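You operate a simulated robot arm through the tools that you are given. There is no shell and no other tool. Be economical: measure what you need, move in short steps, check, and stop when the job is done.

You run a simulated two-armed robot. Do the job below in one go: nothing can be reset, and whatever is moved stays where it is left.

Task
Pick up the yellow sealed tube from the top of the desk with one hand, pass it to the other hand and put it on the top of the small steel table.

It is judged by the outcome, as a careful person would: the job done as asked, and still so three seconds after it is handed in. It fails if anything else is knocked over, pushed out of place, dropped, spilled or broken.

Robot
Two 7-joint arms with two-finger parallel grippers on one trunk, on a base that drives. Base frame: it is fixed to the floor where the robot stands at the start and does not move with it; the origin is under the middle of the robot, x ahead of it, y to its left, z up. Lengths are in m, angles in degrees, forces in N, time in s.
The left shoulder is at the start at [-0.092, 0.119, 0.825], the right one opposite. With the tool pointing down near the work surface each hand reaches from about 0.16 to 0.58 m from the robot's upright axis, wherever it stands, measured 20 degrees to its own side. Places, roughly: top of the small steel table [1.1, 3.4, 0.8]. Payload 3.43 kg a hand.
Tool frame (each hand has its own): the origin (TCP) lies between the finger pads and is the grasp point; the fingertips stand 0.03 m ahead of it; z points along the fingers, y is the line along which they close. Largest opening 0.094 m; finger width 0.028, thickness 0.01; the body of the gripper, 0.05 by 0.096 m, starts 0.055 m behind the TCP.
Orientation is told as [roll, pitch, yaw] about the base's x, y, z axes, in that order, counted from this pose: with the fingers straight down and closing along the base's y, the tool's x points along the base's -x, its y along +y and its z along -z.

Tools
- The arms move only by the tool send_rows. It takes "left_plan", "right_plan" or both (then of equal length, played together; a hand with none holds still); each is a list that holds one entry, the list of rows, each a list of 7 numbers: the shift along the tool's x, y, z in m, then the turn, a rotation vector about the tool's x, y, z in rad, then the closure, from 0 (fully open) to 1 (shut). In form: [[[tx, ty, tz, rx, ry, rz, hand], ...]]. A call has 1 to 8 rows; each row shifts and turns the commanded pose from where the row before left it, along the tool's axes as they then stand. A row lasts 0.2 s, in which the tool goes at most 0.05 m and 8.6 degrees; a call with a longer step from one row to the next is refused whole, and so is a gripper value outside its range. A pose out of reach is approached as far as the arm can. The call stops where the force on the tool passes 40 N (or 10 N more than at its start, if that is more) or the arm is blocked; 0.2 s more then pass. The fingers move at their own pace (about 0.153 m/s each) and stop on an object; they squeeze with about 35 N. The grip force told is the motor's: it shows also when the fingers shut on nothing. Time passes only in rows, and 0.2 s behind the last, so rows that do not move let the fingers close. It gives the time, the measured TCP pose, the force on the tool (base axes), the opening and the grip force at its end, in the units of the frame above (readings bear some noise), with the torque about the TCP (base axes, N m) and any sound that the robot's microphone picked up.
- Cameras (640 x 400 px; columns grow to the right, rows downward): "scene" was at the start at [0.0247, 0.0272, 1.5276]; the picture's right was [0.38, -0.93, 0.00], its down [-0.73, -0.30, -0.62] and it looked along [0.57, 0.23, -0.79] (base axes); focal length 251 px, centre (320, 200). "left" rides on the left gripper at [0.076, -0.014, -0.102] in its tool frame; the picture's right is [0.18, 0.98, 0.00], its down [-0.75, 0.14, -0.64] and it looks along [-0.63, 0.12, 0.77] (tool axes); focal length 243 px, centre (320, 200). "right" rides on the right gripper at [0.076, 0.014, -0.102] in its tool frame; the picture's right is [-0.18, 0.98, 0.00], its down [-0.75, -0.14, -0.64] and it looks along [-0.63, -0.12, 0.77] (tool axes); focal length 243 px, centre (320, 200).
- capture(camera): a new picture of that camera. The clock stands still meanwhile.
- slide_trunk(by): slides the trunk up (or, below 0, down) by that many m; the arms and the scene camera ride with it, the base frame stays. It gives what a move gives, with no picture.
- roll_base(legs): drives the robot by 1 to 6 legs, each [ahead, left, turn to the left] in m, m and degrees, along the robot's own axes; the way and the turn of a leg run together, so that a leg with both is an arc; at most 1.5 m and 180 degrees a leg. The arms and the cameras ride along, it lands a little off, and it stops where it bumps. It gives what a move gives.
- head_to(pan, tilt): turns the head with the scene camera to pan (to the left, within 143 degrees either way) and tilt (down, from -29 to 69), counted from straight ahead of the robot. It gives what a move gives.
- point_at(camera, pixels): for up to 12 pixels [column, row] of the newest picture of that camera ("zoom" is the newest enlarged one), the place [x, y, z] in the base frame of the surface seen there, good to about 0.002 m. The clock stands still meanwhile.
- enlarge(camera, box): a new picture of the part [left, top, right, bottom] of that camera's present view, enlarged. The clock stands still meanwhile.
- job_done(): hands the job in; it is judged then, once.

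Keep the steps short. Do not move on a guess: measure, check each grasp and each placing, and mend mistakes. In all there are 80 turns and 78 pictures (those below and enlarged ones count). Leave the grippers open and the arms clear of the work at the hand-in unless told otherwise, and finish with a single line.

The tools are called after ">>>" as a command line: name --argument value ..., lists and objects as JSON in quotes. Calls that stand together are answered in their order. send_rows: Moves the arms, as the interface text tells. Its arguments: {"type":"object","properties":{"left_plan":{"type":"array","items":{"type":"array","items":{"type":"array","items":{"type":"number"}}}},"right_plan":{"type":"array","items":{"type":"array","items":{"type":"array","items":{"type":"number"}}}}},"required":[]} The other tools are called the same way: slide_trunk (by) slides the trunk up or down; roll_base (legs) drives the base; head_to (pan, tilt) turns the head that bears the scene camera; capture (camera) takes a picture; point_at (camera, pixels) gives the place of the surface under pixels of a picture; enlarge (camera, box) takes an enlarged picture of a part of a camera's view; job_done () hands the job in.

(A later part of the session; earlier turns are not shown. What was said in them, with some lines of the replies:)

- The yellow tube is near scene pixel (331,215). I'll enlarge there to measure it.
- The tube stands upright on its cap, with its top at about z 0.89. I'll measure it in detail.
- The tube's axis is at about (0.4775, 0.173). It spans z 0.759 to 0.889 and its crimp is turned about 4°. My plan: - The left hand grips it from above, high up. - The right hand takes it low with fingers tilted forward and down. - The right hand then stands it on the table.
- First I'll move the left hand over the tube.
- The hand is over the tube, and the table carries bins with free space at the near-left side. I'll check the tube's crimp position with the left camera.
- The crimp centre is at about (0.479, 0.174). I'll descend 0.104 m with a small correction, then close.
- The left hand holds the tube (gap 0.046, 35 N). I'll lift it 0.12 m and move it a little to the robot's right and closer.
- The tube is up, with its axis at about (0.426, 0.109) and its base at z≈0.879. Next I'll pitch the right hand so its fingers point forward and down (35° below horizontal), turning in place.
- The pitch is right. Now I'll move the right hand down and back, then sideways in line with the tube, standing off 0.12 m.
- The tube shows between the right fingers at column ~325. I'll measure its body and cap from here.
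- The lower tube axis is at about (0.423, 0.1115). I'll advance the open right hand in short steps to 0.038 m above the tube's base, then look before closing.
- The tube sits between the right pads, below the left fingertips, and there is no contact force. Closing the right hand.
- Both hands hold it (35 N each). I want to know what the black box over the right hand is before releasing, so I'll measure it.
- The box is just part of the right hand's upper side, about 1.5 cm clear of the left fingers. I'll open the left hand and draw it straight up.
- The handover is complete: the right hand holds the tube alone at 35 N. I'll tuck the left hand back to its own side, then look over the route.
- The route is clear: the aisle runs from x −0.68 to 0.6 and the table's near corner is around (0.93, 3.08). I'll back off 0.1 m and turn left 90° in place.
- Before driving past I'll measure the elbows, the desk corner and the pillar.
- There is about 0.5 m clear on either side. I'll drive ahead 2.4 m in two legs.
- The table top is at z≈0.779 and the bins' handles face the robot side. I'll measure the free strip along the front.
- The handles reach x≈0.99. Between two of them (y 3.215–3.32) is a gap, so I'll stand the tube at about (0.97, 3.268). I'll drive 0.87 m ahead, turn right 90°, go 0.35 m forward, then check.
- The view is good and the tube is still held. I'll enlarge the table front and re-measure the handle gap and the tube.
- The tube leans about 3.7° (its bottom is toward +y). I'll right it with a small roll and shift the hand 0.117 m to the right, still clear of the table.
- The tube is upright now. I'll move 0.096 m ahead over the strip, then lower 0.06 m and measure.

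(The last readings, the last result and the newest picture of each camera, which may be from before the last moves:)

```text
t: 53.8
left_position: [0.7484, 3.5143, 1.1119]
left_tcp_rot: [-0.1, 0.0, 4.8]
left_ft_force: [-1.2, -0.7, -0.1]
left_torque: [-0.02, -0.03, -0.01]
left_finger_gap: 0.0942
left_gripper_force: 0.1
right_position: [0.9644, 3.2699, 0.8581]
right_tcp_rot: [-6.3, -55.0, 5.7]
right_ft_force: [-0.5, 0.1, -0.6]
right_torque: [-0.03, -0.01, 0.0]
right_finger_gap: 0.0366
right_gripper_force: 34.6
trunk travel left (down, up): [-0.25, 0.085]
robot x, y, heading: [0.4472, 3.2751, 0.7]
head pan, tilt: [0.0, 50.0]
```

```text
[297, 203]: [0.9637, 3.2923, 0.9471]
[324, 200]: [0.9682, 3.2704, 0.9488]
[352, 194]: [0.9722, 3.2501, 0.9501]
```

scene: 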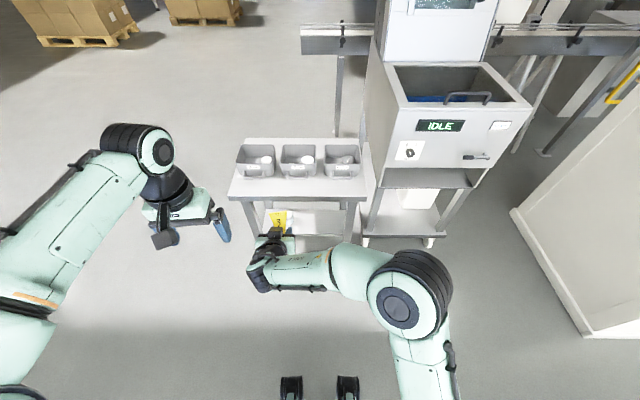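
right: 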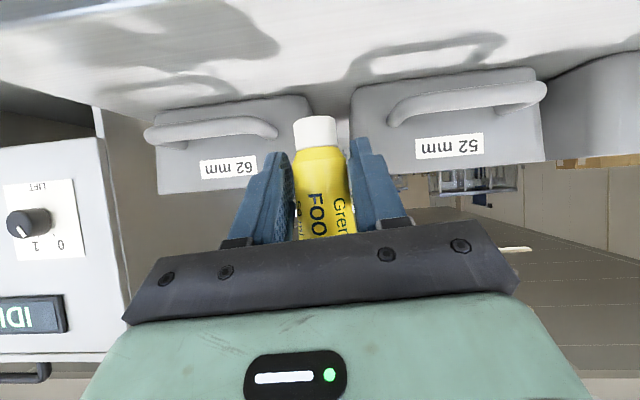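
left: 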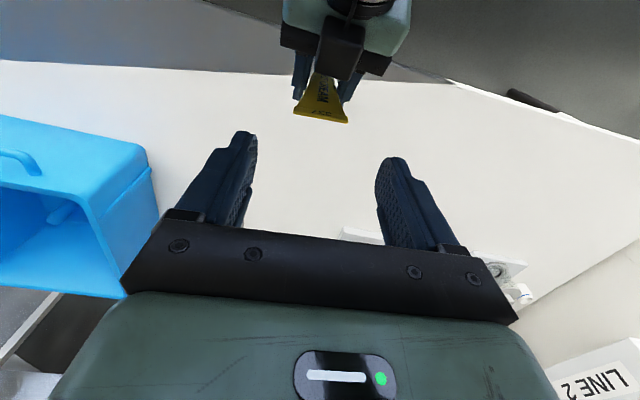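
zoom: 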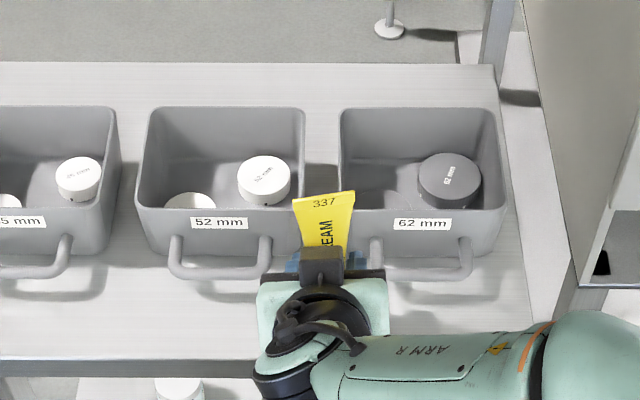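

The tube's base is at z≈0.820, about 0.041 m above the table. I'll lower 0.039 m slowly and read the force.

>>> send_rows --right_plan '[[[0.0163, 0.0013, 0.0115, 0, 0, 0, 1], [0.0098, 0.0008, 0.0069, 0, 0, 0, 1], [0.0033, 0.0003, 0.0023, 0, 0, 0, 1], [0.0025, 0.0002, 0.0017, 0, 0, 0, 1], [0, 0, 0, 0, 0, 0, 1]]]'

>>> capture --camera "right"

```text
t: 55.0
left_position: [0.7486, 3.514, 1.1115]
left_tcp_rot: [0.0, 0.0, 4.8]
left_ft_force: [0.0, 0.3, 0.0]
left_torque: [0.02, 0.05, -0.03]
left_finger_gap: 0.0937
left_gripper_force: 0.1
right_position: [0.9636, 3.2713, 0.8199]
right_tcp_rot: [-6.4, -55.0, 5.7]
right_ft_force: [0.3, -0.3, -1.4]
right_torque: [-0.02, -0.01, 0.01]
right_finger_gap: 0.0365
right_gripper_force: 34.7
trunk travel left (down, up): [-0.25, 0.085]
robot x, y, heading: [0.4477, 3.2709, 0.1]
head pan, tilt: [0.0, 50.0]
```

```text
45 pictures are left
```

right: 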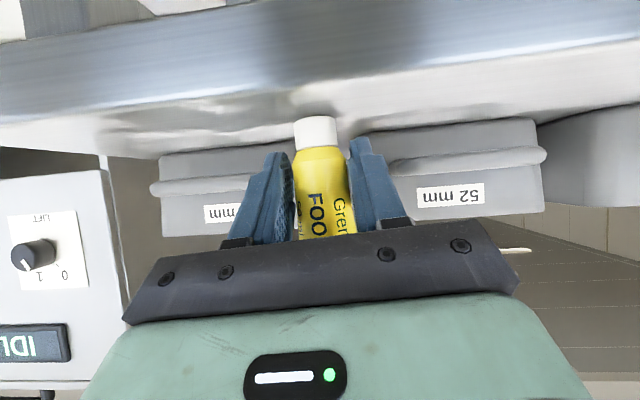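

No contact yet. I'll go down another 4 mm in 1 mm rows.

>>> send_rows --right_plan '[[[0.0008, 0.0001, 0.0006, 0, 0, 0, 1], [0.0008, 0.0001, 0.0006, 0, 0, 0, 1], [0.0008, 0, 0.0006, 0, 0, 0, 1], [0.0008, 0, 0.0006, 0, 0, 0, 1], [0, 0, 0, 0, 0, 0, 1]]]'

>>> point_at --camera "right" --pixels '[[315, 117], [316, 120], [315, 112], [315, 105], [316, 130]]'

```text
t: 56.2
left_position: [0.7486, 3.5153, 1.1112]
left_tcp_rot: [-0.1, -0.1, 4.8]
left_ft_force: [1.3, 0.2, -0.5]
left_torque: [-0.02, 0.04, -0.02]
left_finger_gap: 0.0937
left_gripper_force: 0.1
right_position: [0.9642, 3.2707, 0.8159]
right_tcp_rot: [-6.5, -54.9, 5.7]
right_ft_force: [-0.9, -0.8, 3.3]
right_torque: [-0.01, 0.0, -0.02]
right_finger_gap: 0.0365
right_gripper_force: 35.2
trunk travel left (down, up): [-0.25, 0.085]
robot x, y, heading: [0.4509, 3.274, 0.3]
head pan, tilt: [0.0, 50.0]
```

```text
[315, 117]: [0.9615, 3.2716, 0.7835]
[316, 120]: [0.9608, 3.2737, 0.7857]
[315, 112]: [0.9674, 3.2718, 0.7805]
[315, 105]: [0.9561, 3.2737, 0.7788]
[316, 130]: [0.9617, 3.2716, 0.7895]
```

The upward force rose to 3.3 N, so it is touching. I'll press 1 mm more, then open a little.

>>> send_rows --right_plan '[[[0.0008, 0.0001, 0.0006, 0, 0, 0, 1], [0, 0, 0, 0, 0, 0, 1], [0, 0, 0, 0, 0, 0, 0.58], [0, 0, 0, 0, 0, 0, 0.5], [0, 0, 0, 0, 0, 0, 0.5]]]'

>>> capture --camera "right"

>>> enlarge --camera "scene" --box '[240, 150, 400, 250]'

```text
t: 57.4
left_position: [0.7489, 3.5152, 1.1115]
left_tcp_rot: [0.0, 0.0, 4.8]
left_ft_force: [-0.2, 0.0, 0.2]
left_torque: [0.0, 0.03, 0.0]
left_finger_gap: 0.0939
left_gripper_force: 0.0
right_position: [0.9655, 3.2705, 0.8149]
right_tcp_rot: [-6.4, -54.7, 5.7]
right_ft_force: [-0.1, 0.4, -1.2]
right_torque: [0.01, 0.03, 0.02]
right_finger_gap: 0.0473
right_gripper_force: 0.0
trunk travel left (down, up): [-0.25, 0.085]
robot x, y, heading: [0.4467, 3.272, 0.4]
head pan, tilt: [0.0, 50.0]
```

```text
44 pictures are left
```

right: 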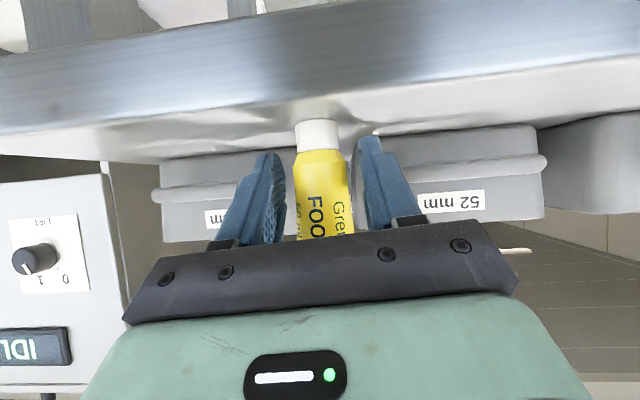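

```text
4.00 times, centred on (320, 200) of scene
```

zoom: 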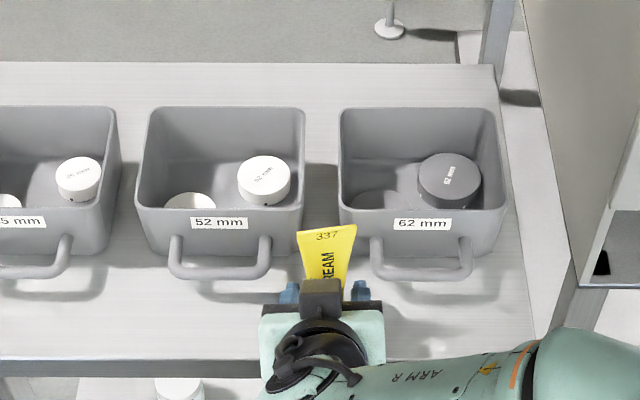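

The tube stands free with a gap on both sides. I'll back out slowly along the fingers.

>>> send_rows --right_plan '[[[0, -0.0003, -0.008, 0, 0, 0, 0.5], [0, -0.0006, -0.015, 0, 0, 0, 0.5], [0, -0.0007, -0.02, 0, 0, 0, 0.5], [0, -0.0009, -0.025, 0, 0, 0, 0.5], [0, -0.001, -0.03, 0, 0, 0, 0.5], [0, 0, -0.04, 0, 0, 0, 0.3], [0, 0, -0.03, 0, 0, 0, 0], [0, 0, 0, 0, 0, 0, 0]]]'

>>> capture --camera "right"

>>> enlarge --camera "scene" --box '[240, 150, 400, 250]'

```text
t: 59.2
left_position: [0.7477, 3.5153, 1.1101]
left_tcp_rot: [0.0, 0.0, 4.7]
left_ft_force: [0.7, 0.8, -0.1]
left_torque: [0.0, -0.01, 0.0]
left_finger_gap: 0.0939
left_gripper_force: 0.0
right_position: [0.826, 3.2707, 0.9107]
right_tcp_rot: [-6.4, -54.8, 5.7]
right_ft_force: [-0.9, 0.3, -0.3]
right_torque: [-0.02, -0.03, -0.01]
right_finger_gap: 0.0938
right_gripper_force: 0.1
trunk travel left (down, up): [-0.25, 0.085]
robot x, y, heading: [0.4503, 3.271, 0.4]
head pan, tilt: [0.0, 50.0]
```

```text
42 pictures are left
```

right: 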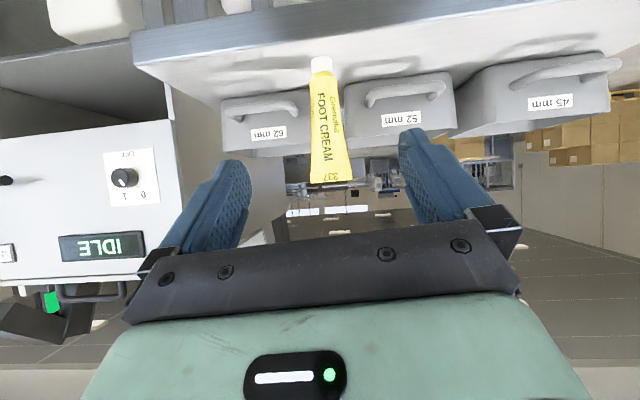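

```text
4.00 times, centred on (320, 200) of scene
```

zoom: 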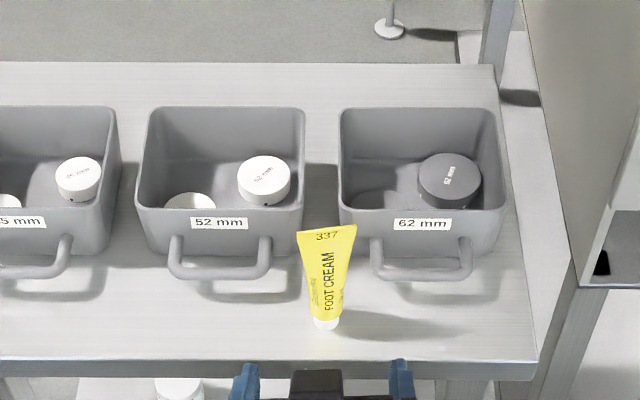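

The tube stands on the table and the bins are undisturbed. I'll back the base off 0.2 m so the arms are clear, then take a last look.

>>> roll_base --legs '[[-0.2, 0, 0]]'

>>> capture --camera "scene"

```text
t: 60.8
left_position: [0.5494, 3.5145, 1.1109]
left_tcp_rot: [-0.1, 0.0, 4.6]
left_ft_force: [-0.7, -0.3, -0.1]
left_torque: [0.01, 0.01, -0.02]
left_finger_gap: 0.094
left_gripper_force: 0.0
right_position: [0.6272, 3.2697, 0.9109]
right_tcp_rot: [-6.6, -54.8, 5.6]
right_ft_force: [-0.7, -0.4, 0.2]
right_torque: [0.0, 0.03, -0.02]
right_finger_gap: 0.094
right_gripper_force: 0.1
trunk travel left (down, up): [-0.25, 0.085]
robot x, y, heading: [0.2519, 3.2703, 0.0]
head pan, tilt: [0.0, 50.0]
```

```text
40 pictures are left
```

scene: 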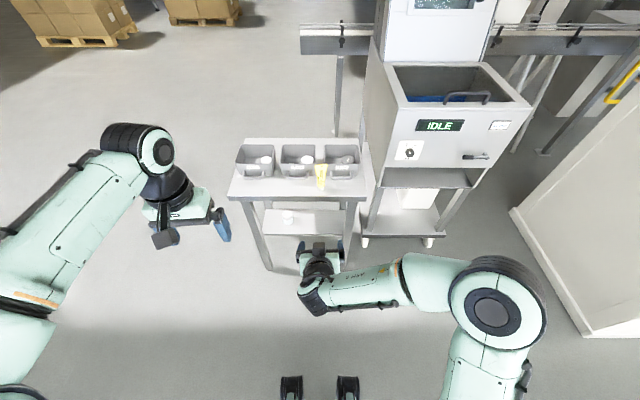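

The tube is standing at pixel (320,176), both grippers are open and the arms are clear. Handing in.

>>> job_done

```text
The job is handed in.
```

The yellow tube was picked up from the desk with the left hand, passed to the right hand, and now stands upright on the small steel table, with nothing else disturbed.
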